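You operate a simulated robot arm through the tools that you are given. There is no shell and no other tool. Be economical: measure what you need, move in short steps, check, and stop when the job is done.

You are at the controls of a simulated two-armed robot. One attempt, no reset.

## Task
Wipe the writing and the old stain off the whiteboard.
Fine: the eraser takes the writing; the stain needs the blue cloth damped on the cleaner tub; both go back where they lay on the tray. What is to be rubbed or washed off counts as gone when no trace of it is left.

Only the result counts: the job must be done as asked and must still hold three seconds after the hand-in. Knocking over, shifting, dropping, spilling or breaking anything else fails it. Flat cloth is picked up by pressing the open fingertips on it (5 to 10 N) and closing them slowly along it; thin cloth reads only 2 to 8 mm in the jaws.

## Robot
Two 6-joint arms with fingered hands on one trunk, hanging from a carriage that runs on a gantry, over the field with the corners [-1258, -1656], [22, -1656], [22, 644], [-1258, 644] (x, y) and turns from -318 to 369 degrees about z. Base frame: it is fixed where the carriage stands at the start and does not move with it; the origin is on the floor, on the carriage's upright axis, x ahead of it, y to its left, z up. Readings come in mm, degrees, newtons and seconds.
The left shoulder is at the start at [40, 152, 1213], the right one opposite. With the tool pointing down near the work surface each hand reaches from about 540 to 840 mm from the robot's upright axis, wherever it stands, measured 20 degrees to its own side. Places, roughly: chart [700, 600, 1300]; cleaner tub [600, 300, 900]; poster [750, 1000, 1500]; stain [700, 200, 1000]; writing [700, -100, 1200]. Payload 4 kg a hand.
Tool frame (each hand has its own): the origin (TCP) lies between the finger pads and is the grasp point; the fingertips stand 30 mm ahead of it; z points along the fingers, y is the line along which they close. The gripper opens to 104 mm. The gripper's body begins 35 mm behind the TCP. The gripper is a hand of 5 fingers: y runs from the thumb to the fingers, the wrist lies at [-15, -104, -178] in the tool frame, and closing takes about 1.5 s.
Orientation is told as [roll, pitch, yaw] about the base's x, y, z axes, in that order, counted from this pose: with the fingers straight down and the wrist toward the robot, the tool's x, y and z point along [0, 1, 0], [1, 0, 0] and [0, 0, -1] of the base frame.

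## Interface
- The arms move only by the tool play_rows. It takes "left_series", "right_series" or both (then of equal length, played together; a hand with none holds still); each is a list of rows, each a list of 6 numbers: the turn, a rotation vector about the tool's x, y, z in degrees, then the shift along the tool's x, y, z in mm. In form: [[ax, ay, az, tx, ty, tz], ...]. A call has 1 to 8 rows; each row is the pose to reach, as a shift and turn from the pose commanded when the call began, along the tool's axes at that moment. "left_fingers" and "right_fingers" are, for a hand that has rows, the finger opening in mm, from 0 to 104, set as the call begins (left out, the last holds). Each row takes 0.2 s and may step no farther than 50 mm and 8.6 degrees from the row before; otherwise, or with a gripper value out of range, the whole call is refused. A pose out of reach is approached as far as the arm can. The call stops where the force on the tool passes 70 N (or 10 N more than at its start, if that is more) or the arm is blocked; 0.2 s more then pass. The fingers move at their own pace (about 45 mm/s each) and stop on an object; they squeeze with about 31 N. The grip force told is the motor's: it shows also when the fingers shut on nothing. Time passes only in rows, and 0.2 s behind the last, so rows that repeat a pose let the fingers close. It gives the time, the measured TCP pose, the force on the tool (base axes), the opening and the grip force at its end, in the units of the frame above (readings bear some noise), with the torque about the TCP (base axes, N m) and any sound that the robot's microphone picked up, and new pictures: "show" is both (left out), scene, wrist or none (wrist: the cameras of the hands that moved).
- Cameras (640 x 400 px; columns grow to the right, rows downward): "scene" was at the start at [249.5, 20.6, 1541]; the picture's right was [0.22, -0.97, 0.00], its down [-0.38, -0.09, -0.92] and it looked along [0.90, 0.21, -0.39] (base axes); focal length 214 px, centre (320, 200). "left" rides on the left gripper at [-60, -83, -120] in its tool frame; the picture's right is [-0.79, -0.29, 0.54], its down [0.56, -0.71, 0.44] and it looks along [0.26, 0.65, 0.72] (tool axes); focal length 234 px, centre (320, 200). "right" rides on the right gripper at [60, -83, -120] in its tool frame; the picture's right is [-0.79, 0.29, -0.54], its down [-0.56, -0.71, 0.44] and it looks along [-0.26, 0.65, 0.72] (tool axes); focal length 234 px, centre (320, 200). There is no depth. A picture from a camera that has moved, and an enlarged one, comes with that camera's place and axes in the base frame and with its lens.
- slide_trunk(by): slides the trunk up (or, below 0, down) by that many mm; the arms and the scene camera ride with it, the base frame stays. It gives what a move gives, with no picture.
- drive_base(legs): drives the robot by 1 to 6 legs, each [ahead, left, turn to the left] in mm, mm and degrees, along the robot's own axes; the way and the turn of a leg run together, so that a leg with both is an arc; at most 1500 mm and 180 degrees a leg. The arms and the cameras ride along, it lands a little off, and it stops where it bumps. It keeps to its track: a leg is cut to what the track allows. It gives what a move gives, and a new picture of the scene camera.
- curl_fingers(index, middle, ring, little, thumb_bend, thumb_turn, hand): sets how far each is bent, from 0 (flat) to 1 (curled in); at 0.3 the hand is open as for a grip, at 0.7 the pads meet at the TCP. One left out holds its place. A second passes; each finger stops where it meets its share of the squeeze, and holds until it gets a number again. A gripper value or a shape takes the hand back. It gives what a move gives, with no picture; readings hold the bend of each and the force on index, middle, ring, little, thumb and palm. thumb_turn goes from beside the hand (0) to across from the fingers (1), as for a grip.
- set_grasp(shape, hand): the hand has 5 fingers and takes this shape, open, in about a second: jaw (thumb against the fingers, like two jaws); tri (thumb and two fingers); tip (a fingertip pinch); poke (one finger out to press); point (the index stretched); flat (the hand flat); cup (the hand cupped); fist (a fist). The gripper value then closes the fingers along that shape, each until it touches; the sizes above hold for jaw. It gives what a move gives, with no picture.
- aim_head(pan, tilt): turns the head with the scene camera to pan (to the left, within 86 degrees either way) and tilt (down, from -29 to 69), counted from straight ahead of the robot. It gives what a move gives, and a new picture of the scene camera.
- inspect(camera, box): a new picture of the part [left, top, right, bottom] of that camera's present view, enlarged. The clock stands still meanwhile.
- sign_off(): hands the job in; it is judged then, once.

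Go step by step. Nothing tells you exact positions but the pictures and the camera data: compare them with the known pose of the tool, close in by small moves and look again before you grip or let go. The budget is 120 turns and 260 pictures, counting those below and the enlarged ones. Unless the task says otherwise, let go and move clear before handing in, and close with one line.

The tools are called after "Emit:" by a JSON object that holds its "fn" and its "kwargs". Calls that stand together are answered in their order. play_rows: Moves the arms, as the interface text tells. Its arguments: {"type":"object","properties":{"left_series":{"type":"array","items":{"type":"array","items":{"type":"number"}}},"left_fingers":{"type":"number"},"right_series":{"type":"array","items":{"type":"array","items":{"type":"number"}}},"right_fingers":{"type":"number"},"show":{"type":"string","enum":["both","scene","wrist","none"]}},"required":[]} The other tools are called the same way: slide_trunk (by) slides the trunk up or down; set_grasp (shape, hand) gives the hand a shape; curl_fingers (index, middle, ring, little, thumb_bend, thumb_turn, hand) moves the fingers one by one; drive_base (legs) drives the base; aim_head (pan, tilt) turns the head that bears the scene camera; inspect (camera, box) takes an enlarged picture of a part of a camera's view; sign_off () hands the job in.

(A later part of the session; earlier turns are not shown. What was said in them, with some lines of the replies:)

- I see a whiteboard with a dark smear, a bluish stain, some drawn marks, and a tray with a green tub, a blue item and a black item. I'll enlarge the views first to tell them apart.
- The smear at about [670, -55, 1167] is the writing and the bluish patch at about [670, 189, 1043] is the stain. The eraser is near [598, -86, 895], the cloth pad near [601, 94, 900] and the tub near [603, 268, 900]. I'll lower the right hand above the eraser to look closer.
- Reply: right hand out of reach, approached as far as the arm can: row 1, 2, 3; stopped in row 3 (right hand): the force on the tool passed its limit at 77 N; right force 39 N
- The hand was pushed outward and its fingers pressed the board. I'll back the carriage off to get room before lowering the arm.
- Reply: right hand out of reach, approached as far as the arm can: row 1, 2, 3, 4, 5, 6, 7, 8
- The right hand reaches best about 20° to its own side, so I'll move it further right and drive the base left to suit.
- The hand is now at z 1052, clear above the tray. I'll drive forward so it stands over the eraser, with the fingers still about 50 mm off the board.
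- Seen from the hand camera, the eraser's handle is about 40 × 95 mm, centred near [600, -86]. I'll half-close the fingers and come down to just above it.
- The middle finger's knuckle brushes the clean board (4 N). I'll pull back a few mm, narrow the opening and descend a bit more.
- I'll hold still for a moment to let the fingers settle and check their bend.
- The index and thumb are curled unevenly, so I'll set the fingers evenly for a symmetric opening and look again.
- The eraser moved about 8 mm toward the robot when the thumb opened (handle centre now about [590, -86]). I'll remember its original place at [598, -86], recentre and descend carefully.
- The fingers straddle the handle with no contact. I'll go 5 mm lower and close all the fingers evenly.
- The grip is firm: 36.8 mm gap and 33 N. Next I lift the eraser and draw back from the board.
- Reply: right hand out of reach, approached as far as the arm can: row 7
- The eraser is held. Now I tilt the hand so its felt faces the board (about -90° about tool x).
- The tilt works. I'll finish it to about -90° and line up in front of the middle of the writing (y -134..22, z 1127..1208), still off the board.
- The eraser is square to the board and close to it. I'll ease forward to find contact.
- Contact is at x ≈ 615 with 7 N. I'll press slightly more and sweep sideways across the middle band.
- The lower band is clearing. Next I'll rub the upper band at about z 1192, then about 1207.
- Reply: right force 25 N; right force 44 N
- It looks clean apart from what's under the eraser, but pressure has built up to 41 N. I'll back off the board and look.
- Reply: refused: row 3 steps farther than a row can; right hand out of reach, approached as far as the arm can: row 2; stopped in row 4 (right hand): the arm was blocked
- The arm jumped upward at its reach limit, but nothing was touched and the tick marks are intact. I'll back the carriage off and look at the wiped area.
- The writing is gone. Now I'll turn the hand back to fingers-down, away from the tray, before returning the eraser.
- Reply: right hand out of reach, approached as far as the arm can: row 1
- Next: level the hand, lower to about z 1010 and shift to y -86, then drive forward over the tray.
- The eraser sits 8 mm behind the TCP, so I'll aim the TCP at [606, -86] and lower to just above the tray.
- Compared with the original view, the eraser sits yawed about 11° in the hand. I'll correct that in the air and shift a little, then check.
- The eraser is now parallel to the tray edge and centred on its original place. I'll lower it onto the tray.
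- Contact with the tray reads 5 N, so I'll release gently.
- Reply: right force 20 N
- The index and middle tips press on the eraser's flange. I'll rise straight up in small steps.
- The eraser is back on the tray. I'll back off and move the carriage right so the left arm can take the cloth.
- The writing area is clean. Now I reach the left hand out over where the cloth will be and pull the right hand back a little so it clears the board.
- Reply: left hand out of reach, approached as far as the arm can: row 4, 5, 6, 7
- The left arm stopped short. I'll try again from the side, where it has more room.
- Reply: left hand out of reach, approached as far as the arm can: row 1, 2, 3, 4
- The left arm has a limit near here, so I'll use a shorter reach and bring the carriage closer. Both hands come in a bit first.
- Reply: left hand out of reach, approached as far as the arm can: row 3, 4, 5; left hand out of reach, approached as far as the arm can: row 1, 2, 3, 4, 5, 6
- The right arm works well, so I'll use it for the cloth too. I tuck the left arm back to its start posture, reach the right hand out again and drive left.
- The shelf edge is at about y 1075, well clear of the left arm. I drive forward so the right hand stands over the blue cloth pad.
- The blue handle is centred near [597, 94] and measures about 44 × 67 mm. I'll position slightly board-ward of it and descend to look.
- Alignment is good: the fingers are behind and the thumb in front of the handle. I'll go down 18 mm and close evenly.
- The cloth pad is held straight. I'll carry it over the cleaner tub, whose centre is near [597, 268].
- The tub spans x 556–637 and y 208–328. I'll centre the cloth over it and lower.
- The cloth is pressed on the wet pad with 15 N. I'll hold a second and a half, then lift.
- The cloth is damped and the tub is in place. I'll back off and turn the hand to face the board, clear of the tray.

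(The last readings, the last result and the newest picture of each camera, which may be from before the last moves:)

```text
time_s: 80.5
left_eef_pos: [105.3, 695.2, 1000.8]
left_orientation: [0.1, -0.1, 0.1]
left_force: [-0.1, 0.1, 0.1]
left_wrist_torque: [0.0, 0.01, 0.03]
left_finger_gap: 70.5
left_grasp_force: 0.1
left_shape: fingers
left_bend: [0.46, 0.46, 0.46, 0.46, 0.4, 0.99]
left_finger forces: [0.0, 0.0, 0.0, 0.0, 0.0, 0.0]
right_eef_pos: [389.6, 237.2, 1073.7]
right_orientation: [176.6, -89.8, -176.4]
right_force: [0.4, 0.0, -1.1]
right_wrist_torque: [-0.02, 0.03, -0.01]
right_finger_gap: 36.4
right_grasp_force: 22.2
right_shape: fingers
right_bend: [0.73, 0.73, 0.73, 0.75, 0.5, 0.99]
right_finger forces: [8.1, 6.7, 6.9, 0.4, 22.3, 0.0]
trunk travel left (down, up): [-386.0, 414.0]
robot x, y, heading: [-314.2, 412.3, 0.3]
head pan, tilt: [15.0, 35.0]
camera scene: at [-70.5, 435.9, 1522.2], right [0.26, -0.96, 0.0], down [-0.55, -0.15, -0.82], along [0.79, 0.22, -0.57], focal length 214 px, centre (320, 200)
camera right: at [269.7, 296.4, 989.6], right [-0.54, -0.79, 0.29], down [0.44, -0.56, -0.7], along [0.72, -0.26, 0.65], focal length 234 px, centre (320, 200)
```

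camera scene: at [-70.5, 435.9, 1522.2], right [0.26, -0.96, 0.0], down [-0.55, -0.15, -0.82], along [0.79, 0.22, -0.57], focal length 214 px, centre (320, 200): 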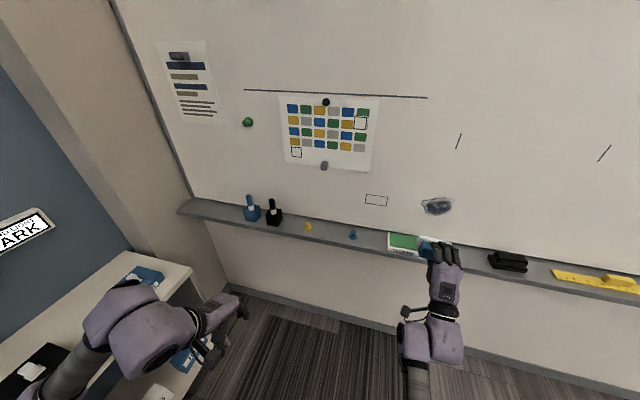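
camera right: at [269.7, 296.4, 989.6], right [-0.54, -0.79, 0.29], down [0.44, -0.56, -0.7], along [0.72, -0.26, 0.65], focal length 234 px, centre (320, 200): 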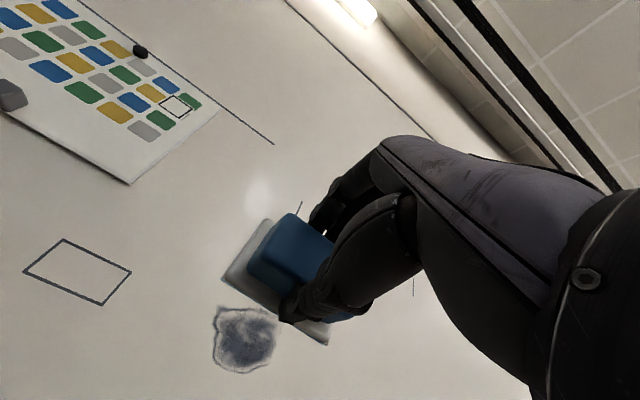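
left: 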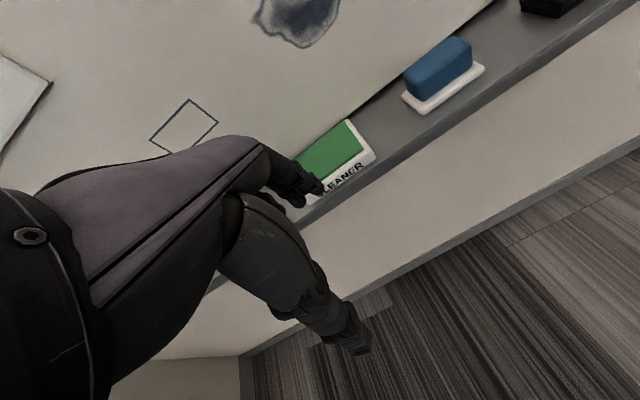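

Everything faces the board. I'll align with the stain (about y 185, z 1045) and drive up close.

Emit:
{"fn": "play_rows", "kwargs": {"right_series": [[0, 0, 0, -18, -8, 0], [0, 0, 0, -36, -16, 0], [0, 0, 0, -52, -24, 0], [0, 0, 0, -52, -24, 0]], "show": "none"}}

Emit:
{"fn": "drive_base", "kwargs": {"legs": [[205, 0, 0]]}}

Emit:
{"fn": "aim_head", "kwargs": {"pan": -10, "tilt": 45}}

Emit:
{"fn": "inspect", "kwargs": {"camera": "right", "box": [0, 0, 640, 400]}}

```text
time_s: 81.5
left_eef_pos: [105.5, 695.5, 1000.7]
left_orientation: [0.0, -0.1, 0.1]
left_force: [0.3, 0.2, 0.0]
left_wrist_torque: [0.02, -0.04, 0.04]
left_finger_gap: 70.4
left_grasp_force: 0.1
left_shape: fingers
left_bend: [0.46, 0.46, 0.46, 0.46, 0.4, 0.99]
left_finger forces: [0.1, 0.0, 0.1, 0.1, 0.1, 0.0]
right_eef_pos: [390.0, 186.5, 1051.5]
right_orientation: [173.3, -89.8, -173.2]
right_force: [0.3, 1.0, -0.9]
right_wrist_torque: [0.03, 0.04, 0.01]
right_finger_gap: 36.7
right_grasp_force: 22.1
right_shape: fingers
right_bend: [0.73, 0.73, 0.73, 0.75, 0.5, 0.99]
right_finger forces: [8.1, 6.8, 6.7, 0.3, 22.2, 0.0]
trunk travel left (down, up): [-386.0, 414.0]
robot x, y, heading: [-316.4, 413.7, 0.3]
head pan, tilt: [15.0, 35.0]
```

```text
time_s: 83.1
left_eef_pos: [311.1, 696.7, 1001.4]
left_orientation: [-0.1, -0.1, 0.3]
left_force: [0.3, -0.2, 0.5]
left_wrist_torque: [-0.01, 0.01, 0.03]
left_finger_gap: 70.5
left_grasp_force: 0.2
left_shape: fingers
left_bend: [0.46, 0.46, 0.46, 0.46, 0.4, 0.99]
left_finger forces: [0.1, 0.0, 0.1, 0.0, 0.1, 0.0]
right_eef_pos: [596.9, 190.0, 1050.7]
right_orientation: [177.0, -89.9, -176.9]
right_force: [-0.1, 0.2, -0.6]
right_wrist_torque: [-0.02, 0.03, 0.0]
right_finger_gap: 36.7
right_grasp_force: 21.8
right_shape: fingers
right_bend: [0.73, 0.73, 0.73, 0.75, 0.5, 0.99]
right_finger forces: [8.0, 6.9, 6.7, 0.4, 22.2, 0.1]
trunk travel left (down, up): [-386.0, 414.0]
robot x, y, heading: [-109.6, 410.5, 0.2]
head pan, tilt: [15.0, 35.0]
camera scene: at [135.3, 437.7, 1522.3], right [0.27, -0.96, 0.0], down [-0.55, -0.15, -0.82], along [0.79, 0.22, -0.57], focal length 214 px, centre (320, 200)
```

scene: 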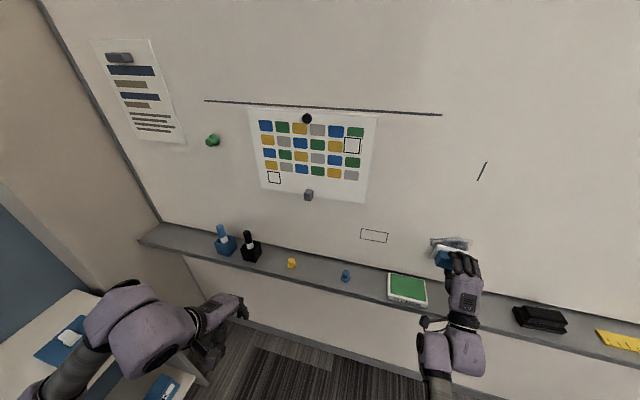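

```text
time_s: 84.0
left_eef_pos: [309.2, 697.3, 1000.5]
left_orientation: [0.0, -0.1, 0.3]
left_force: [0.2, -1.7, 0.2]
left_wrist_torque: [-0.01, 0.02, -0.03]
left_finger_gap: 70.4
left_grasp_force: 0.0
left_shape: fingers
left_bend: [0.46, 0.46, 0.46, 0.46, 0.4, 0.99]
left_finger forces: [0.0, 0.0, 0.0, 0.0, 0.1, 0.1]
right_eef_pos: [596.9, 189.6, 1050.9]
right_orientation: [178.0, -89.8, -177.7]
right_force: [0.4, 0.0, -1.5]
right_wrist_torque: [-0.03, 0.04, -0.01]
right_finger_gap: 36.7
right_grasp_force: 21.7
right_shape: fingers
right_bend: [0.73, 0.73, 0.73, 0.75, 0.5, 0.99]
right_finger forces: [8.0, 6.7, 6.9, 0.4, 22.3, 0.0]
trunk travel left (down, up): [-386.0, 414.0]
robot x, y, heading: [-109.3, 410.9, 0.6]
head pan, tilt: [-10.0, 45.0]
camera scene: at [130.2, 400.8, 1507.4], right [-0.17, -0.99, 0.0], down [-0.7, 0.12, -0.71], along [0.7, -0.12, -0.71], focal length 214 px, centre (320, 200)
```

scene: 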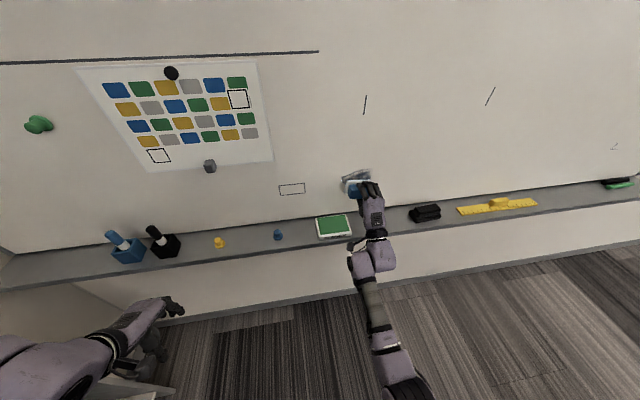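

```text
1.00 times, centred on (320, 200) of right (not enlarged: the box is as wide or as high as the picture)
camera zoom: at [475.3, 247.7, 966.9], right [-0.54, -0.79, 0.29], down [0.44, -0.56, -0.7], along [0.72, -0.25, 0.65], focal length 234 px, centre (320, 200)
```

zoom: 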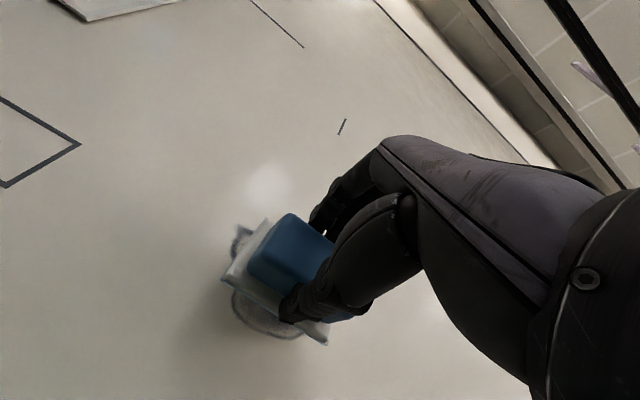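

Emit:
{"fn": "play_rows", "kwargs": {"right_series": [[0, 0, 0, 0, 0, 5], [0, 0, 0, 0, 0, 10], [0, 0, 0, 0, 0, 15], [0, 0, 0, 0, 0, 19]], "show": "none"}}

```text
time_s: 85.0
left_eef_pos: [309.7, 697.0, 1000.7]
left_orientation: [0.0, -0.1, 0.3]
left_force: [-0.7, 0.1, -0.2]
left_wrist_torque: [-0.01, -0.01, -0.01]
left_finger_gap: 70.4
left_grasp_force: 0.1
left_shape: fingers
left_bend: [0.46, 0.46, 0.46, 0.46, 0.4, 0.99]
left_finger forces: [0.1, 0.1, 0.0, 0.0, 0.1, 0.0]
right_eef_pos: [614.9, 188.7, 1050.8]
right_orientation: [174.9, -89.8, -174.8]
right_force: [0.6, -0.2, -0.4]
right_wrist_torque: [-0.02, 0.0, 0.0]
right_finger_gap: 36.6
right_grasp_force: 21.7
right_shape: fingers
right_bend: [0.73, 0.73, 0.73, 0.75, 0.5, 0.99]
right_finger forces: [8.0, 6.7, 6.8, 0.4, 22.1, 0.1]
trunk travel left (down, up): [-386.0, 414.0]
robot x, y, heading: [-106.1, 412.3, 0.3]
head pan, tilt: [-10.0, 45.0]
```

Emit:
{"fn": "play_rows", "kwargs": {"right_series": [[0, 0, 0, 0, 0, 2], [0, 0, 0, 0, 0, 4], [0, 0, 0, 0, 0, 6]], "show": "none"}}

```text
time_s: 85.8
left_eef_pos: [307.4, 697.5, 1000.3]
left_orientation: [0.0, 0.0, 0.3]
left_force: [0.4, 0.8, -0.9]
left_wrist_torque: [-0.01, 0.01, -0.01]
left_finger_gap: 70.4
left_grasp_force: 0.1
left_shape: fingers
left_bend: [0.46, 0.46, 0.46, 0.46, 0.4, 0.99]
left_finger forces: [0.0, 0.1, 0.1, 0.1, 0.0, 0.0]
right_eef_pos: [618.3, 189.4, 1049.5]
right_orientation: [172.0, -89.8, -171.8]
right_force: [-10.4, 0.5, -0.4]
right_wrist_torque: [-0.05, -0.13, -0.01]
right_finger_gap: 36.8
right_grasp_force: 26.0
right_shape: fingers
right_bend: [0.74, 0.73, 0.73, 0.75, 0.5, 0.99]
right_finger forces: [9.7, 8.3, 7.6, 0.6, 26.0, 0.0]
trunk travel left (down, up): [-386.0, 414.0]
robot x, y, heading: [-105.4, 414.0, 0.7]
head pan, tilt: [-10.0, 45.0]
```

Contact reads 10 N. Now I'll scrub the stain with side-to-side strokes from the bottom upward.

Emit:
{"fn": "play_rows", "kwargs": {"right_series": [[0, 0, 0, 0, -14, 1], [0, 0, 0, 22, -14, 1], [0, 0, 0, -10, -14, 1], [0, 0, 0, -35, -14, 1], [0, 0, 0, -35, 4, 1], [0, 0, 0, -5, 4, 1], [0, 0, 0, 25, 4, 1], [0, 0, 0, 25, 20, 1]], "show": "none"}}

Emit:
{"fn": "play_rows", "kwargs": {"right_series": [[0, 0, 0, -30, 0, 0], [0, 0, 0, -60, 0, 0], [0, 0, 0, -60, 16, 0], [0, 0, 0, -30, 16, 0], [0, 0, 0, 0, 16, 0], [0, 0, 0, 0, 28, 0], [0, 0, 0, -30, 28, 0], [0, 0, 0, -60, 28, 0]]}}

Emit:
{"fn": "inspect", "kwargs": {"camera": "scene", "box": [280, 120, 440, 260]}}

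```text
time_s: 87.6
left_eef_pos: [307.1, 698.5, 1000.3]
left_orientation: [0.0, 0.1, 0.2]
left_force: [0.8, 0.3, 1.2]
left_wrist_torque: [0.01, -0.02, -0.03]
left_finger_gap: 70.6
left_grasp_force: 0.0
left_shape: fingers
left_bend: [0.46, 0.46, 0.46, 0.46, 0.4, 0.99]
left_finger forces: [0.0, 0.1, 0.0, 0.1, 0.0, 0.0]
right_eef_pos: [620.4, 215.0, 1069.8]
right_orientation: [133.6, -90.0, -133.4]
right_force: [-11.0, -0.4, -3.5]
right_wrist_torque: [-0.05, 0.06, -0.06]
right_finger_gap: 37.2
right_grasp_force: 25.1
right_shape: fingers
right_bend: [0.74, 0.74, 0.74, 0.75, 0.5, 0.99]
right_finger forces: [8.9, 7.2, 6.9, 1.0, 26.7, 0.1]
trunk travel left (down, up): [-386.0, 414.0]
robot x, y, heading: [-108.0, 412.1, 0.2]
head pan, tilt: [-10.0, 45.0]
```

```text
time_s: 89.4
left_eef_pos: [307.4, 697.0, 999.8]
left_orientation: [-0.1, -0.1, 0.3]
left_force: [-0.2, -0.1, 0.7]
left_wrist_torque: [0.0, 0.01, -0.01]
left_finger_gap: 70.4
left_grasp_force: 0.0
left_shape: fingers
left_bend: [0.46, 0.46, 0.46, 0.46, 0.4, 0.99]
left_finger forces: [0.0, 0.0, 0.0, 0.0, 0.0, 0.0]
right_eef_pos: [619.7, 155.3, 1098.5]
right_orientation: [173.9, -89.8, -173.7]
right_force: [-9.8, 1.2, -1.0]
right_wrist_torque: [-0.03, -0.11, -0.03]
right_finger_gap: 37.1
right_grasp_force: 25.8
right_shape: fingers
right_bend: [0.74, 0.74, 0.74, 0.75, 0.5, 0.99]
right_finger forces: [9.5, 7.8, 7.6, 0.8, 25.3, 0.0]
trunk travel left (down, up): [-386.0, 414.0]
robot x, y, heading: [-107.6, 413.1, 0.4]
head pan, tilt: [-10.0, 45.0]
camera scene: at [129.2, 400.7, 1507.1], right [-0.17, -0.99, 0.0], down [-0.7, 0.12, -0.71], along [0.7, -0.12, -0.71], focal length 214 px, centre (320, 200)
camera right: at [498.8, 212.5, 1014.3], right [-0.54, -0.79, 0.29], down [0.44, -0.56, -0.7], along [0.72, -0.25, 0.65], focal length 234 px, centre (320, 200)
```

scene: 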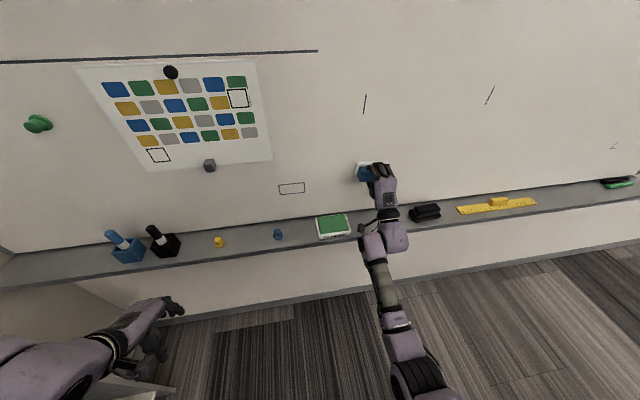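
right: 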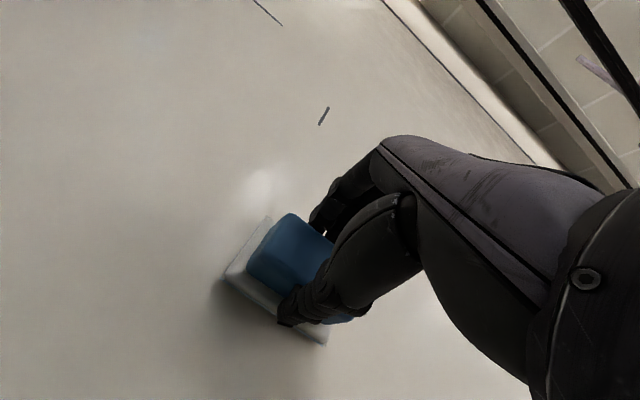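

```text
2.86 times, centred on (360, 190) of scene
camera zoom: at [129.2, 400.7, 1507.1], right [-0.17, -0.99, 0.0], down [-0.7, 0.12, -0.71], along [0.7, -0.12, -0.71], focal length 613 px, centre (206, 229)
```

zoom: 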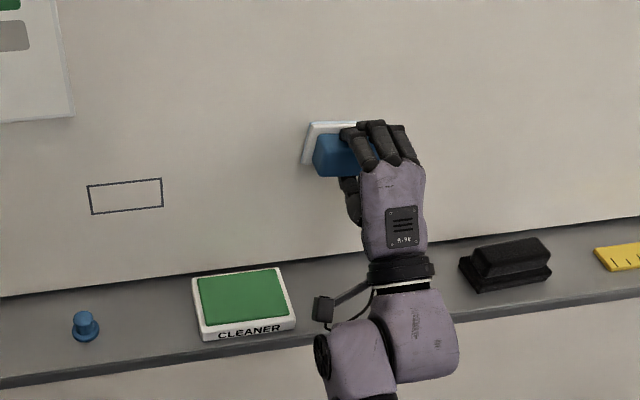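

The stain looks gone. I'll make one more pass downward over the same area, then back away for a look.

Emit:
{"fn": "play_rows", "kwargs": {"right_series": [[0, 0, 0, 0, -20, 0], [0, 0, 0, 35, -20, 0], [0, 0, 0, 62, -24, 0], [0, 0, 0, 62, -42, 0], [0, 0, 0, 30, -42, 0], [0, 0, 0, 0, -42, 0], [0, 0, 0, 0, -62, 0], [0, 0, 0, 35, -62, 0]], "show": "none"}}

Emit:
{"fn": "play_rows", "kwargs": {"right_series": [[0, 0, 0, 20, 0, 0], [0, 0, 0, 20, 0, -8]], "show": "none"}}

Emit:
{"fn": "drive_base", "kwargs": {"legs": [[-205, 0, 0]]}}

Emit:
{"fn": "inspect", "kwargs": {"camera": "scene", "box": [260, 40, 440, 200]}}

Emit:
{"fn": "inspect", "kwargs": {"camera": "right", "box": [120, 180, 360, 400]}}

```text
time_s: 91.2
left_eef_pos: [308.1, 697.9, 999.7]
left_orientation: [0.1, 0.0, 0.2]
left_force: [-1.1, 0.3, -0.5]
left_wrist_torque: [-0.02, 0.01, -0.02]
left_finger_gap: 70.1
left_grasp_force: 0.2
left_shape: fingers
left_bend: [0.46, 0.46, 0.46, 0.46, 0.4, 0.99]
left_finger forces: [0.1, 0.1, 0.0, 0.0, 0.0, 0.1]
right_eef_pos: [620.3, 190.2, 1034.5]
right_orientation: [82.1, -90.0, -81.8]
right_force: [-12.6, -1.9, -0.4]
right_wrist_torque: [0.07, -0.1, -0.14]
right_finger_gap: 37.6
right_grasp_force: 26.4
right_shape: fingers
right_bend: [0.74, 0.74, 0.74, 0.75, 0.5, 0.99]
right_finger forces: [10.6, 8.2, 7.0, 1.4, 26.4, 0.1]
trunk travel left (down, up): [-386.0, 414.0]
robot x, y, heading: [-110.8, 413.1, 0.6]
head pan, tilt: [-10.0, 45.0]
```

```text
time_s: 91.8
left_eef_pos: [309.7, 697.3, 1000.8]
left_orientation: [0.0, -0.1, 0.3]
left_force: [1.1, 0.7, -1.1]
left_wrist_torque: [0.02, -0.01, 0.0]
left_finger_gap: 70.8
left_grasp_force: 0.0
left_shape: fingers
left_bend: [0.46, 0.46, 0.46, 0.46, 0.4, 0.99]
left_finger forces: [0.0, 0.0, 0.0, 0.0, 0.0, 0.1]
right_eef_pos: [614.8, 210.2, 1038.4]
right_orientation: [-158.5, -89.9, 158.7]
right_force: [0.1, -0.9, -0.8]
right_wrist_torque: [0.02, 0.03, 0.02]
right_finger_gap: 36.9
right_grasp_force: 22.5
right_shape: fingers
right_bend: [0.74, 0.73, 0.73, 0.75, 0.5, 0.99]
right_finger forces: [8.1, 6.7, 6.9, 0.7, 22.6, 0.1]
trunk travel left (down, up): [-386.0, 414.0]
robot x, y, heading: [-109.4, 414.2, 0.3]
head pan, tilt: [-10.0, 45.0]
```

```text
time_s: 93.4
left_eef_pos: [105.5, 696.7, 1001.0]
left_orientation: [-0.1, -0.2, 0.5]
left_force: [-0.1, -0.6, 0.8]
left_wrist_torque: [-0.01, -0.03, 0.02]
left_finger_gap: 70.5
left_grasp_force: 0.0
left_shape: fingers
left_bend: [0.46, 0.46, 0.46, 0.46, 0.4, 0.99]
left_finger forces: [0.0, 0.0, 0.1, 0.1, 0.0, 0.0]
right_eef_pos: [412.8, 209.5, 1036.9]
right_orientation: [177.7, -89.9, -177.3]
right_force: [0.3, 0.2, -0.1]
right_wrist_torque: [0.0, 0.01, -0.01]
right_finger_gap: 37.0
right_grasp_force: 22.8
right_shape: fingers
right_bend: [0.74, 0.73, 0.73, 0.75, 0.5, 0.99]
right_finger forces: [8.2, 6.6, 6.9, 0.7, 22.6, 0.0]
trunk travel left (down, up): [-386.0, 414.0]
robot x, y, heading: [-309.0, 411.8, 0.6]
head pan, tilt: [-10.0, 45.0]
camera scene: at [-71.1, 399.8, 1507.2], right [-0.16, -0.99, 0.0], down [-0.7, 0.12, -0.71], along [0.7, -0.12, -0.71], focal length 214 px, centre (320, 200)
```

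scene: 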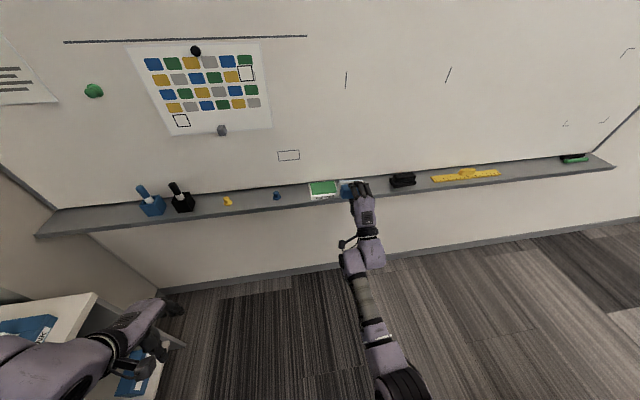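

```text
2.50 times, centred on (350, 120) of scene
camera zoom: at [-71.1, 399.8, 1507.2], right [-0.16, -0.99, 0.0], down [-0.7, 0.12, -0.71], along [0.7, -0.12, -0.71], focal length 536 px, centre (245, 400)
```

zoom: 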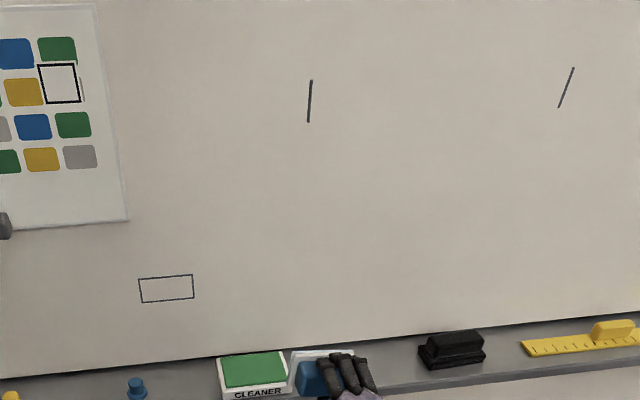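

```text
1.82 times, centred on (240, 290) of right
camera zoom: at [292.5, 267.8, 953.9], right [-0.54, -0.79, 0.29], down [0.44, -0.56, -0.7], along [0.72, -0.25, 0.65], focal length 426 px, centre (466, 36)
```

zoom: 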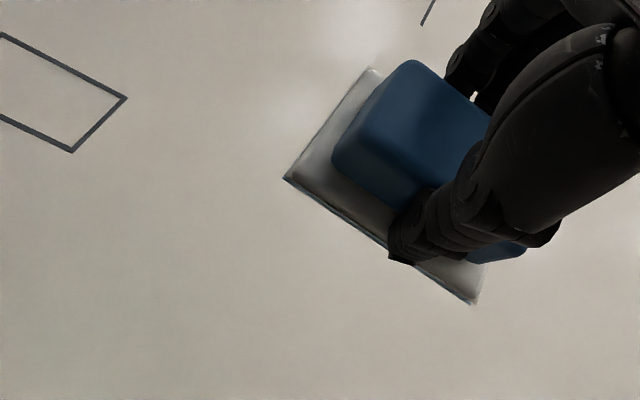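

The board is clean. I'll turn the hand back down away from the tray and shift toward the cloth's place.

Emit:
{"fn": "play_rows", "kwargs": {"right_series": [[8.5, 0, 0, 0, 0, 0], [17, 0, 0, 0, 0, 0], [25.5, 0, 0, 0, 0, 0], [34, 0, 0, 0, 0, 0], [42.5, 0, 0, 0, 0, 0], [51, 0, 0, 0, 0, 0], [59.5, 0, 0, 0, 0, 0], [68, 0, 0, 0, 0, 0]], "show": "none"}}

Emit:
{"fn": "play_rows", "kwargs": {"right_series": [[8.5, 0, 0, 0, 0, 0], [17, 0, 0, 0, 0, 0], [21.5, 0, 0, 0, 0, 0], [21.5, 0, 0, 0, 0, 0]], "show": "none"}}

Emit:
{"fn": "drive_base", "kwargs": {"legs": [[0, -115, -0.5]]}}

```text
time_s: 95.2
left_eef_pos: [108.6, 697.1, 1001.9]
left_orientation: [0.1, -0.2, 0.5]
left_force: [0.6, -0.3, 0.2]
left_wrist_torque: [-0.01, 0.02, 0.01]
left_finger_gap: 70.7
left_grasp_force: 0.1
left_shape: fingers
left_bend: [0.46, 0.46, 0.46, 0.46, 0.4, 0.99]
left_finger forces: [0.0, 0.0, 0.0, 0.1, 0.0, 0.0]
right_eef_pos: [415.6, 209.3, 1037.9]
right_orientation: [0.0, -22.1, 0.4]
right_force: [-0.4, 0.4, -1.0]
right_wrist_torque: [0.0, -0.03, -0.02]
right_finger_gap: 37.0
right_grasp_force: 21.9
right_shape: fingers
right_bend: [0.74, 0.73, 0.73, 0.75, 0.5, 0.99]
right_finger forces: [8.3, 6.8, 6.8, 0.7, 22.1, 0.0]
trunk travel left (down, up): [-386.0, 414.0]
robot x, y, heading: [-309.6, 411.5, 0.9]
head pan, tilt: [-10.0, 45.0]
```

```text
time_s: 96.2
left_eef_pos: [107.9, 696.6, 1001.8]
left_orientation: [0.0, -0.2, 0.5]
left_force: [0.0, -0.5, -0.8]
left_wrist_torque: [0.02, 0.01, -0.02]
left_finger_gap: 70.8
left_grasp_force: 0.0
left_shape: fingers
left_bend: [0.46, 0.46, 0.46, 0.46, 0.4, 0.99]
left_finger forces: [0.0, 0.1, 0.0, 0.0, 0.1, 0.0]
right_eef_pos: [414.1, 209.9, 1037.0]
right_orientation: [-0.1, -0.6, 0.5]
right_force: [0.4, 0.2, -1.2]
right_wrist_torque: [0.02, -0.01, 0.02]
right_finger_gap: 36.6
right_grasp_force: 22.6
right_shape: fingers
right_bend: [0.74, 0.73, 0.73, 0.75, 0.5, 0.99]
right_finger forces: [8.4, 6.9, 6.6, 0.7, 22.1, 0.0]
trunk travel left (down, up): [-386.0, 414.0]
robot x, y, heading: [-308.5, 412.6, 0.7]
head pan, tilt: [-10.0, 45.0]
```

```text
time_s: 97.4
left_eef_pos: [111.6, 575.9, 1002.2]
left_orientation: [0.0, -0.1, -0.2]
left_force: [-0.9, -1.2, 0.1]
left_wrist_torque: [0.05, -0.03, 0.0]
left_finger_gap: 70.5
left_grasp_force: 0.0
left_shape: fingers
left_bend: [0.46, 0.46, 0.46, 0.46, 0.4, 0.99]
left_finger forces: [0.0, 0.0, 0.1, 0.0, 0.0, 0.1]
right_eef_pos: [411.3, 86.1, 1038.6]
right_orientation: [-0.1, -0.7, -0.1]
right_force: [0.1, -0.2, -0.1]
right_wrist_torque: [0.04, -0.03, -0.01]
right_finger_gap: 36.9
right_grasp_force: 22.2
right_shape: fingers
right_bend: [0.74, 0.73, 0.73, 0.75, 0.5, 0.99]
right_finger forces: [8.5, 6.9, 6.8, 0.6, 22.0, 0.0]
trunk travel left (down, up): [-386.0, 414.0]
robot x, y, heading: [-309.8, 296.5, -0.0]
head pan, tilt: [-10.0, 45.0]
camera scene: at [-70.3, 281.4, 1507.4], right [-0.17, -0.98, 0.0], down [-0.7, 0.12, -0.71], along [0.7, -0.12, -0.71], focal length 214 px, centre (320, 200)
```

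scene: 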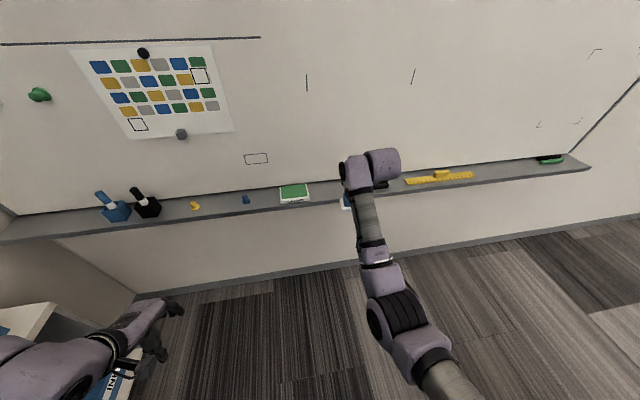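

Level and at y 86, so I drive forward 190 mm and descend partway over the cloth's place.

Emit:
{"fn": "drive_base", "kwargs": {"legs": [[190, 0, 0]]}}

Emit:
{"fn": "play_rows", "kwargs": {"right_series": [[0, 0, 0, 4, 3, 30], [0, 0, 0, 8, 6, 60], [0, 0, 0, 8, 8, 90], [0, 0, 0, 8, 8, 100], [0, 0, 0, 8, 8, 100]], "show": "none"}}

Emit:
{"fn": "inspect", "kwargs": {"camera": "right", "box": [200, 120, 440, 345]}}

```text
time_s: 99.0
left_eef_pos: [300.1, 577.6, 1000.9]
left_orientation: [0.0, -0.1, 0.0]
left_force: [0.2, 0.9, 0.5]
left_wrist_torque: [-0.01, 0.05, 0.0]
left_finger_gap: 70.6
left_grasp_force: 0.1
left_shape: fingers
left_bend: [0.46, 0.46, 0.46, 0.46, 0.4, 0.99]
left_finger forces: [0.0, 0.0, 0.0, 0.0, 0.0, 0.1]
right_eef_pos: [602.9, 87.9, 1037.7]
right_orientation: [0.0, -0.7, -0.2]
right_force: [0.4, -0.5, -0.2]
right_wrist_torque: [-0.02, 0.03, 0.02]
right_finger_gap: 36.9
right_grasp_force: 22.4
right_shape: fingers
right_bend: [0.74, 0.73, 0.73, 0.75, 0.5, 0.99]
right_finger forces: [8.5, 6.7, 6.8, 0.6, 21.9, 0.0]
trunk travel left (down, up): [-386.0, 414.0]
robot x, y, heading: [-121.7, 296.7, 0.1]
head pan, tilt: [-10.0, 45.0]
camera scene: at [119.7, 282.5, 1507.5], right [-0.17, -0.99, 0.0], down [-0.7, 0.12, -0.71], along [0.7, -0.12, -0.71], focal length 214 px, centre (320, 200)
```

scene: 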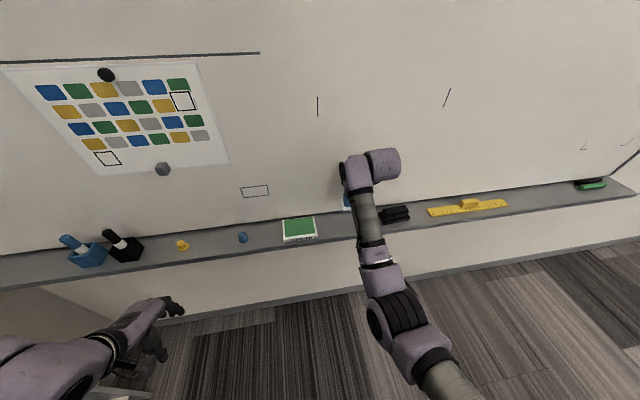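

```text
time_s: 100.2
left_eef_pos: [299.7, 578.7, 1000.9]
left_orientation: [0.0, -0.1, 0.0]
left_force: [-0.5, 0.2, 0.2]
left_wrist_torque: [0.02, 0.02, 0.01]
left_finger_gap: 70.6
left_grasp_force: 0.0
left_shape: fingers
left_bend: [0.46, 0.46, 0.46, 0.46, 0.4, 0.99]
left_finger forces: [0.0, 0.0, 0.1, 0.0, 0.0, 0.0]
right_eef_pos: [610.7, 95.9, 938.9]
right_orientation: [-0.1, -0.7, -0.1]
right_force: [0.9, -0.3, -0.5]
right_wrist_torque: [-0.03, -0.03, -0.01]
right_finger_gap: 36.9
right_grasp_force: 22.0
right_shape: fingers
right_bend: [0.74, 0.73, 0.73, 0.75, 0.5, 0.99]
right_finger forces: [8.4, 6.7, 6.8, 0.6, 22.0, 0.0]
trunk travel left (down, up): [-386.0, 414.0]
robot x, y, heading: [-117.5, 296.8, -0.1]
head pan, tilt: [-10.0, 45.0]
```

```text
1.78 times, centred on (320, 232) of right
camera zoom: at [524.8, 154.5, 1056.8], right [0.28, -0.79, 0.55], down [-0.7, -0.56, -0.44], along [0.66, -0.26, -0.71], focal length 416 px, centre (320, 142)
```

zoom: 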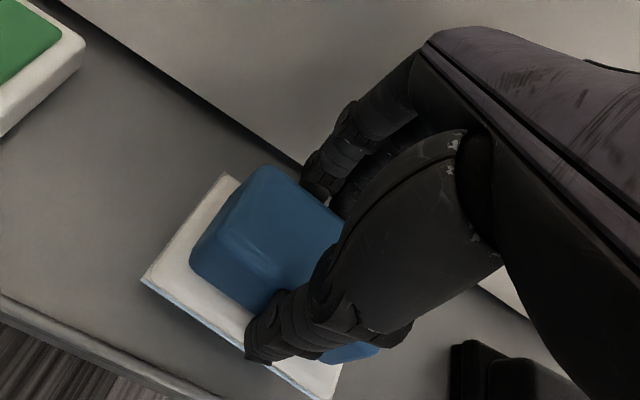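

The cloth is right over its original spot (corner match within 2 mm), with about 4° of yaw to correct. I'll do that and lower to contact.

Emit:
{"fn": "play_rows", "kwargs": {"right_series": [[0, 0, -4, 0, 0, 4], [0, 0, -4, 0, 0, 9], [0, 0, -4, 0, 0, 13], [0, 0, -4, 0, 0, 16], [0, 0, -4, 0, 0, 17]], "show": "none"}}

Emit:
{"fn": "inspect", "kwargs": {"camera": "right", "box": [200, 120, 440, 345]}}

```text
time_s: 101.3
left_eef_pos: [301.5, 577.8, 1001.2]
left_orientation: [0.0, -0.1, -0.1]
left_force: [0.6, 0.2, 0.1]
left_wrist_torque: [0.0, -0.01, -0.01]
left_finger_gap: 70.5
left_grasp_force: 0.0
left_shape: fingers
left_bend: [0.46, 0.46, 0.46, 0.46, 0.4, 0.99]
left_finger forces: [0.0, 0.0, 0.0, 0.1, 0.1, 0.1]
right_eef_pos: [612.1, 96.2, 920.9]
right_orientation: [0.1, -0.7, 3.9]
right_force: [0.5, 0.6, -0.8]
right_wrist_torque: [0.02, 0.0, -0.02]
right_finger_gap: 37.2
right_grasp_force: 22.0
right_shape: fingers
right_bend: [0.74, 0.73, 0.73, 0.75, 0.5, 0.99]
right_finger forces: [8.3, 6.7, 6.7, 0.6, 22.0, 0.0]
trunk travel left (down, up): [-386.0, 414.0]
robot x, y, heading: [-118.7, 296.8, 0.2]
head pan, tilt: [-10.0, 45.0]
```

```text
1.78 times, centred on (320, 232) of right
camera zoom: at [521.5, 148.5, 1039.2], right [0.34, -0.77, 0.55], down [-0.66, -0.6, -0.44], along [0.67, -0.21, -0.71], focal length 416 px, centre (320, 142)
```

zoom: 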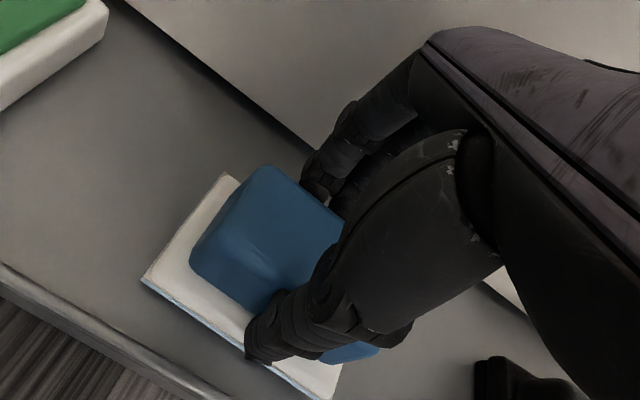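

Emit:
{"fn": "play_rows", "kwargs": {"right_series": [[0, 0, 0, 0, 0, 1], [0, 0, 0, 0, 0, 2], [0, 0, 0, 0, 0, 3], [0, 0, 0, 0, 0, 3]], "show": "none"}}

```text
time_s: 102.3
left_eef_pos: [299.6, 578.4, 1000.8]
left_orientation: [-0.1, -0.1, 0.0]
left_force: [0.5, -0.3, 0.3]
left_wrist_torque: [0.03, -0.02, 0.02]
left_finger_gap: 70.4
left_grasp_force: 0.1
left_shape: fingers
left_bend: [0.46, 0.46, 0.46, 0.46, 0.4, 0.99]
left_finger forces: [0.0, 0.1, 0.0, 0.0, 0.0, 0.0]
right_eef_pos: [612.1, 95.8, 918.7]
right_orientation: [-0.1, -0.6, 3.9]
right_force: [-1.0, -0.2, 3.7]
right_wrist_torque: [0.05, -0.01, -0.03]
right_finger_gap: 36.3
right_grasp_force: 22.4
right_shape: fingers
right_bend: [0.74, 0.73, 0.73, 0.75, 0.5, 0.99]
right_finger forces: [8.5, 6.7, 6.4, 1.0, 23.2, 0.0]
trunk travel left (down, up): [-386.0, 414.0]
robot x, y, heading: [-115.9, 294.1, 0.3]
head pan, tilt: [-10.0, 45.0]
```

It's on the tray. I'll release a little, just enough to let go.

Emit:
{"fn": "curl_fingers", "kwargs": {"hand": "right", "thumb_bend": 0.4, "index": 0.66, "middle": 0.66, "ring": 0.66, "little": 0.66}}

Emit:
{"fn": "play_rows", "kwargs": {"right_series": [[0, 0, 0, 0, 0, -3], [0, 0, 0, 0, 0, -8], [0, 0, 0, 0, 0, -20], [0, 0, 0, 0, -4, -50], [0, 0, 0, 0, -10, -95]], "show": "wrist"}}

```text
time_s: 103.3
left_eef_pos: [300.2, 577.9, 1000.3]
left_orientation: [0.0, -0.1, 0.1]
left_force: [-0.2, 0.1, -0.3]
left_wrist_torque: [0.02, 0.01, 0.0]
left_finger_gap: 70.5
left_grasp_force: 0.0
left_shape: fingers
left_bend: [0.46, 0.46, 0.46, 0.46, 0.4, 0.99]
left_finger forces: [0.0, 0.0, 0.1, 0.0, 0.0, 0.0]
right_eef_pos: [611.5, 96.4, 918.6]
right_orientation: [-0.1, -0.7, 3.9]
right_force: [0.3, 0.6, 0.5]
right_wrist_torque: [0.02, 0.01, 0.0]
right_finger_gap: 44.8
right_grasp_force: 0.0
right_shape: fingers
right_bend: [0.66, 0.66, 0.66, 0.66, 0.4, 0.99]
right_finger forces: [0.1, 0.1, 0.1, 0.1, 0.2, 0.0]
trunk travel left (down, up): [-386.0, 414.0]
robot x, y, heading: [-117.4, 294.7, -0.1]
head pan, tilt: [-10.0, 45.0]
```

```text
time_s: 104.5
left_eef_pos: [300.0, 577.6, 1000.7]
left_orientation: [0.0, -0.2, 0.1]
left_force: [-0.1, 0.7, 0.0]
left_wrist_torque: [-0.01, 0.0, 0.03]
left_finger_gap: 70.5
left_grasp_force: 0.0
left_shape: fingers
left_bend: [0.46, 0.46, 0.46, 0.46, 0.4, 0.99]
left_finger forces: [0.0, 0.1, 0.1, 0.0, 0.0, 0.0]
right_eef_pos: [600.5, 94.7, 1013.3]
right_orientation: [-0.1, -0.6, 4.0]
right_force: [-0.3, 0.1, -0.4]
right_wrist_torque: [0.01, 0.02, -0.02]
right_finger_gap: 44.2
right_grasp_force: 0.1
right_shape: fingers
right_bend: [0.66, 0.66, 0.66, 0.66, 0.4, 0.99]
right_finger forces: [0.0, 0.1, 0.0, 0.0, 0.1, 0.0]
trunk travel left (down, up): [-386.0, 414.0]
robot x, y, heading: [-118.8, 296.7, 0.1]
head pan, tilt: [-10.0, 45.0]
camera right: at [510.6, 147.5, 1132.6], right [0.34, -0.77, 0.55], down [-0.66, -0.61, -0.44], along [0.67, -0.21, -0.71], focal length 234 px, centre (320, 200)
```

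right: 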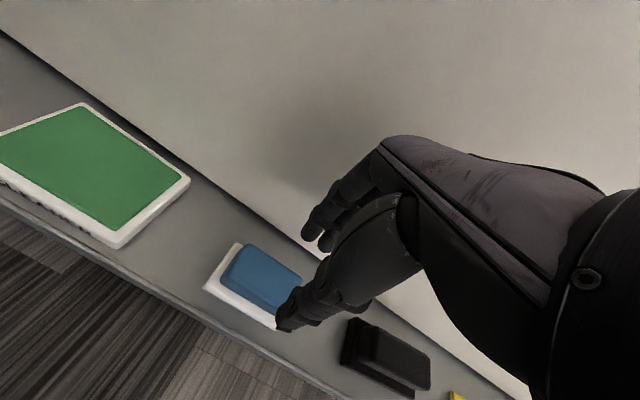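

The cloth sits within about 2 mm of its original place. I'll back away and check the whole scene before handing in.

Emit:
{"fn": "drive_base", "kwargs": {"legs": [[-240, -80, 0]]}}

Emit:
{"fn": "aim_head", "kwargs": {"pan": 0, "tilt": 32}}

Emit:
{"fn": "inspect", "kwargs": {"camera": "scene", "box": [240, 60, 440, 230]}}

Emit:
{"fn": "inspect", "kwargs": {"camera": "right", "box": [0, 0, 400, 250]}}

```text
time_s: 106.4
left_eef_pos: [61.5, 496.4, 1000.1]
left_orientation: [0.0, -0.1, -0.2]
left_force: [0.0, -0.1, 0.8]
left_wrist_torque: [0.02, 0.01, -0.01]
left_finger_gap: 70.7
left_grasp_force: 0.1
left_shape: fingers
left_bend: [0.46, 0.46, 0.46, 0.46, 0.4, 0.99]
left_finger forces: [0.0, 0.0, 0.1, 0.0, 0.1, 0.1]
right_eef_pos: [361.0, 12.7, 1013.4]
right_orientation: [0.0, -0.6, 3.7]
right_force: [-1.2, -0.1, -0.2]
right_wrist_torque: [0.01, -0.01, 0.03]
right_finger_gap: 44.5
right_grasp_force: 0.0
right_shape: fingers
right_bend: [0.66, 0.66, 0.66, 0.66, 0.4, 0.99]
right_finger forces: [0.0, 0.1, 0.1, 0.0, 0.0, 0.0]
trunk travel left (down, up): [-386.0, 414.0]
robot x, y, heading: [-359.9, 213.3, 0.2]
head pan, tilt: [-10.0, 45.0]
camera scene: at [-120.4, 201.2, 1507.2], right [-0.18, -0.98, 0.0], down [-0.7, 0.12, -0.71], along [0.7, -0.12, -0.71], focal length 214 px, centre (320, 200)
```

scene: 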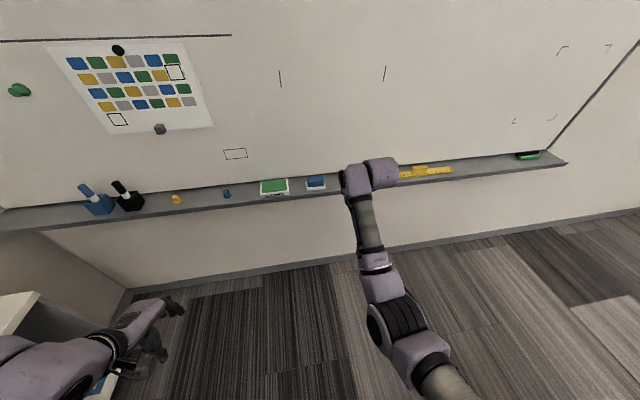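

```text
time_s: 107.1
left_eef_pos: [62.9, 496.7, 1001.0]
left_orientation: [-0.1, -0.1, -0.3]
left_force: [0.5, -0.2, -0.4]
left_wrist_torque: [-0.03, 0.01, -0.02]
left_finger_gap: 70.5
left_grasp_force: 0.1
left_shape: fingers
left_bend: [0.46, 0.46, 0.46, 0.46, 0.4, 0.99]
left_finger forces: [0.0, 0.1, 0.1, 0.0, 0.0, 0.0]
right_eef_pos: [360.3, 12.1, 1014.5]
right_orientation: [-0.2, -0.7, 3.7]
right_force: [-0.7, 0.1, 0.7]
right_wrist_torque: [0.02, -0.02, 0.01]
right_finger_gap: 44.4
right_grasp_force: 0.0
right_shape: fingers
right_bend: [0.66, 0.66, 0.66, 0.66, 0.4, 0.99]
right_finger forces: [0.1, 0.0, 0.1, 0.0, 0.0, 0.1]
trunk travel left (down, up): [-386.0, 414.0]
robot x, y, heading: [-361.2, 215.2, 0.1]
head pan, tilt: [0.0, 32.0]
camera scene: at [-110.4, 215.4, 1526.8], right [0.0, -1.0, 0.0], down [-0.53, 0.0, -0.85], along [0.85, 0.0, -0.53], focal length 214 px, centre (320, 200)
```

scene: 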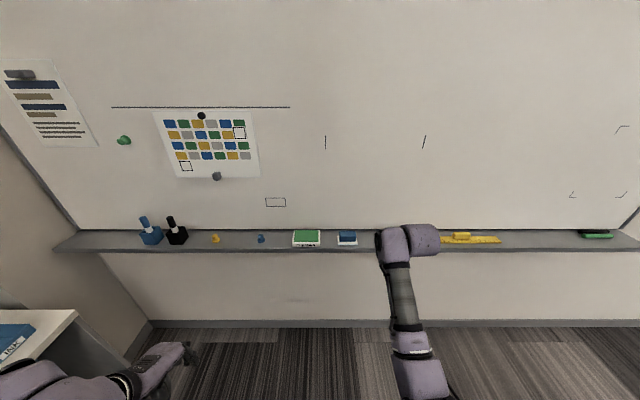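

```text
2.35 times, centred on (340, 145) of scene
camera zoom: at [-110.4, 215.4, 1526.8], right [0.0, -1.0, 0.0], down [-0.53, 0.0, -0.85], along [0.85, 0.0, -0.53], focal length 505 px, centre (273, 329)
```

zoom: 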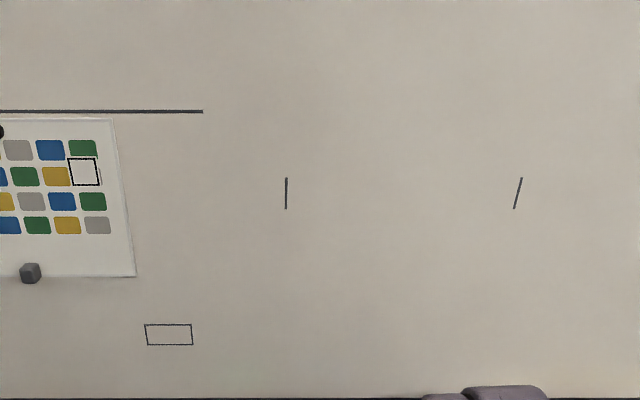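

```text
1.60 times, centred on (200, 125) of right
camera zoom: at [270.5, 65.3, 1132.4], right [0.33, -0.77, 0.55], down [-0.66, -0.6, -0.44], along [0.67, -0.21, -0.71], focal length 375 px, centre (512, 320)
```

zoom: 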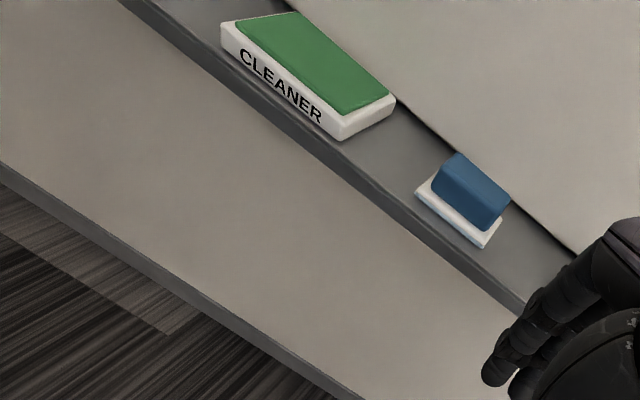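

Emit:
{"fn": "inspect", "kwargs": {"camera": "scene", "box": [355, 150, 435, 200]}}

Emit:
{"fn": "inspect", "kwargs": {"camera": "scene", "box": [290, 170, 370, 225]}}

```text
8.00 times, centred on (395, 175) of scene
camera zoom: at [-110.4, 215.4, 1526.8], right [0.0, -1.0, 0.0], down [-0.53, 0.0, -0.85], along [0.85, 0.0, -0.53], focal length 1716 px, centre (-280, 400)
```

zoom: 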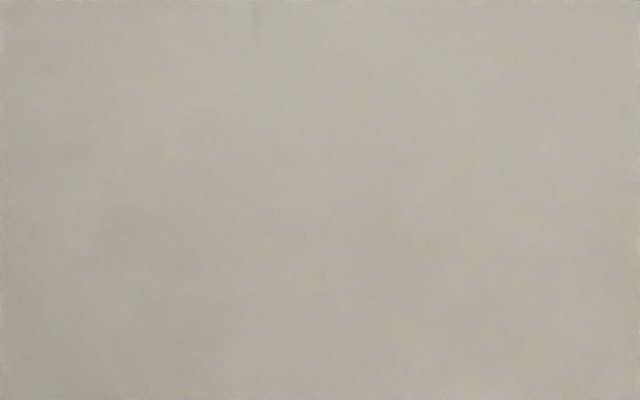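

```text
7.27 times, centred on (330, 198) of scene
camera zoom: at [-110.4, 215.4, 1526.8], right [0.0, -1.0, 0.0], down [-0.53, 0.0, -0.85], along [0.85, 0.0, -0.53], focal length 1560 px, centre (247, 218)
```

zoom: 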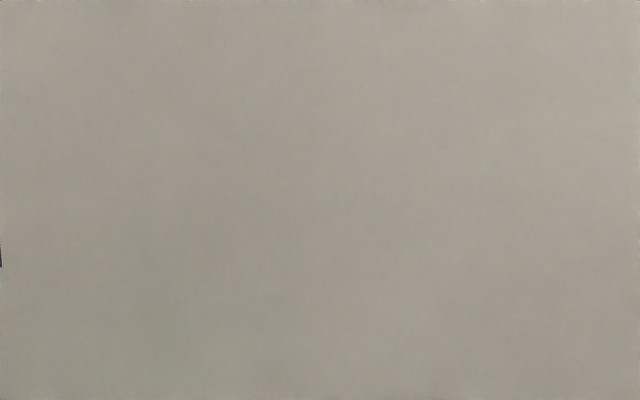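

Both wiped areas show no trace, the other marks are intact, and the eraser and cloth are back on the tray with the hands clear. I'm handing in.

Emit:
{"fn": "sign_off", "kwargs": {}}

```text
The job is handed in.
```

I wiped the writing off with the eraser and the stain off with the cloth damped on the cleaner tub. No trace of either shows in the close-up pictures. Both tools are back on the tray within a few millimetres of where they lay, and the job is handed in.
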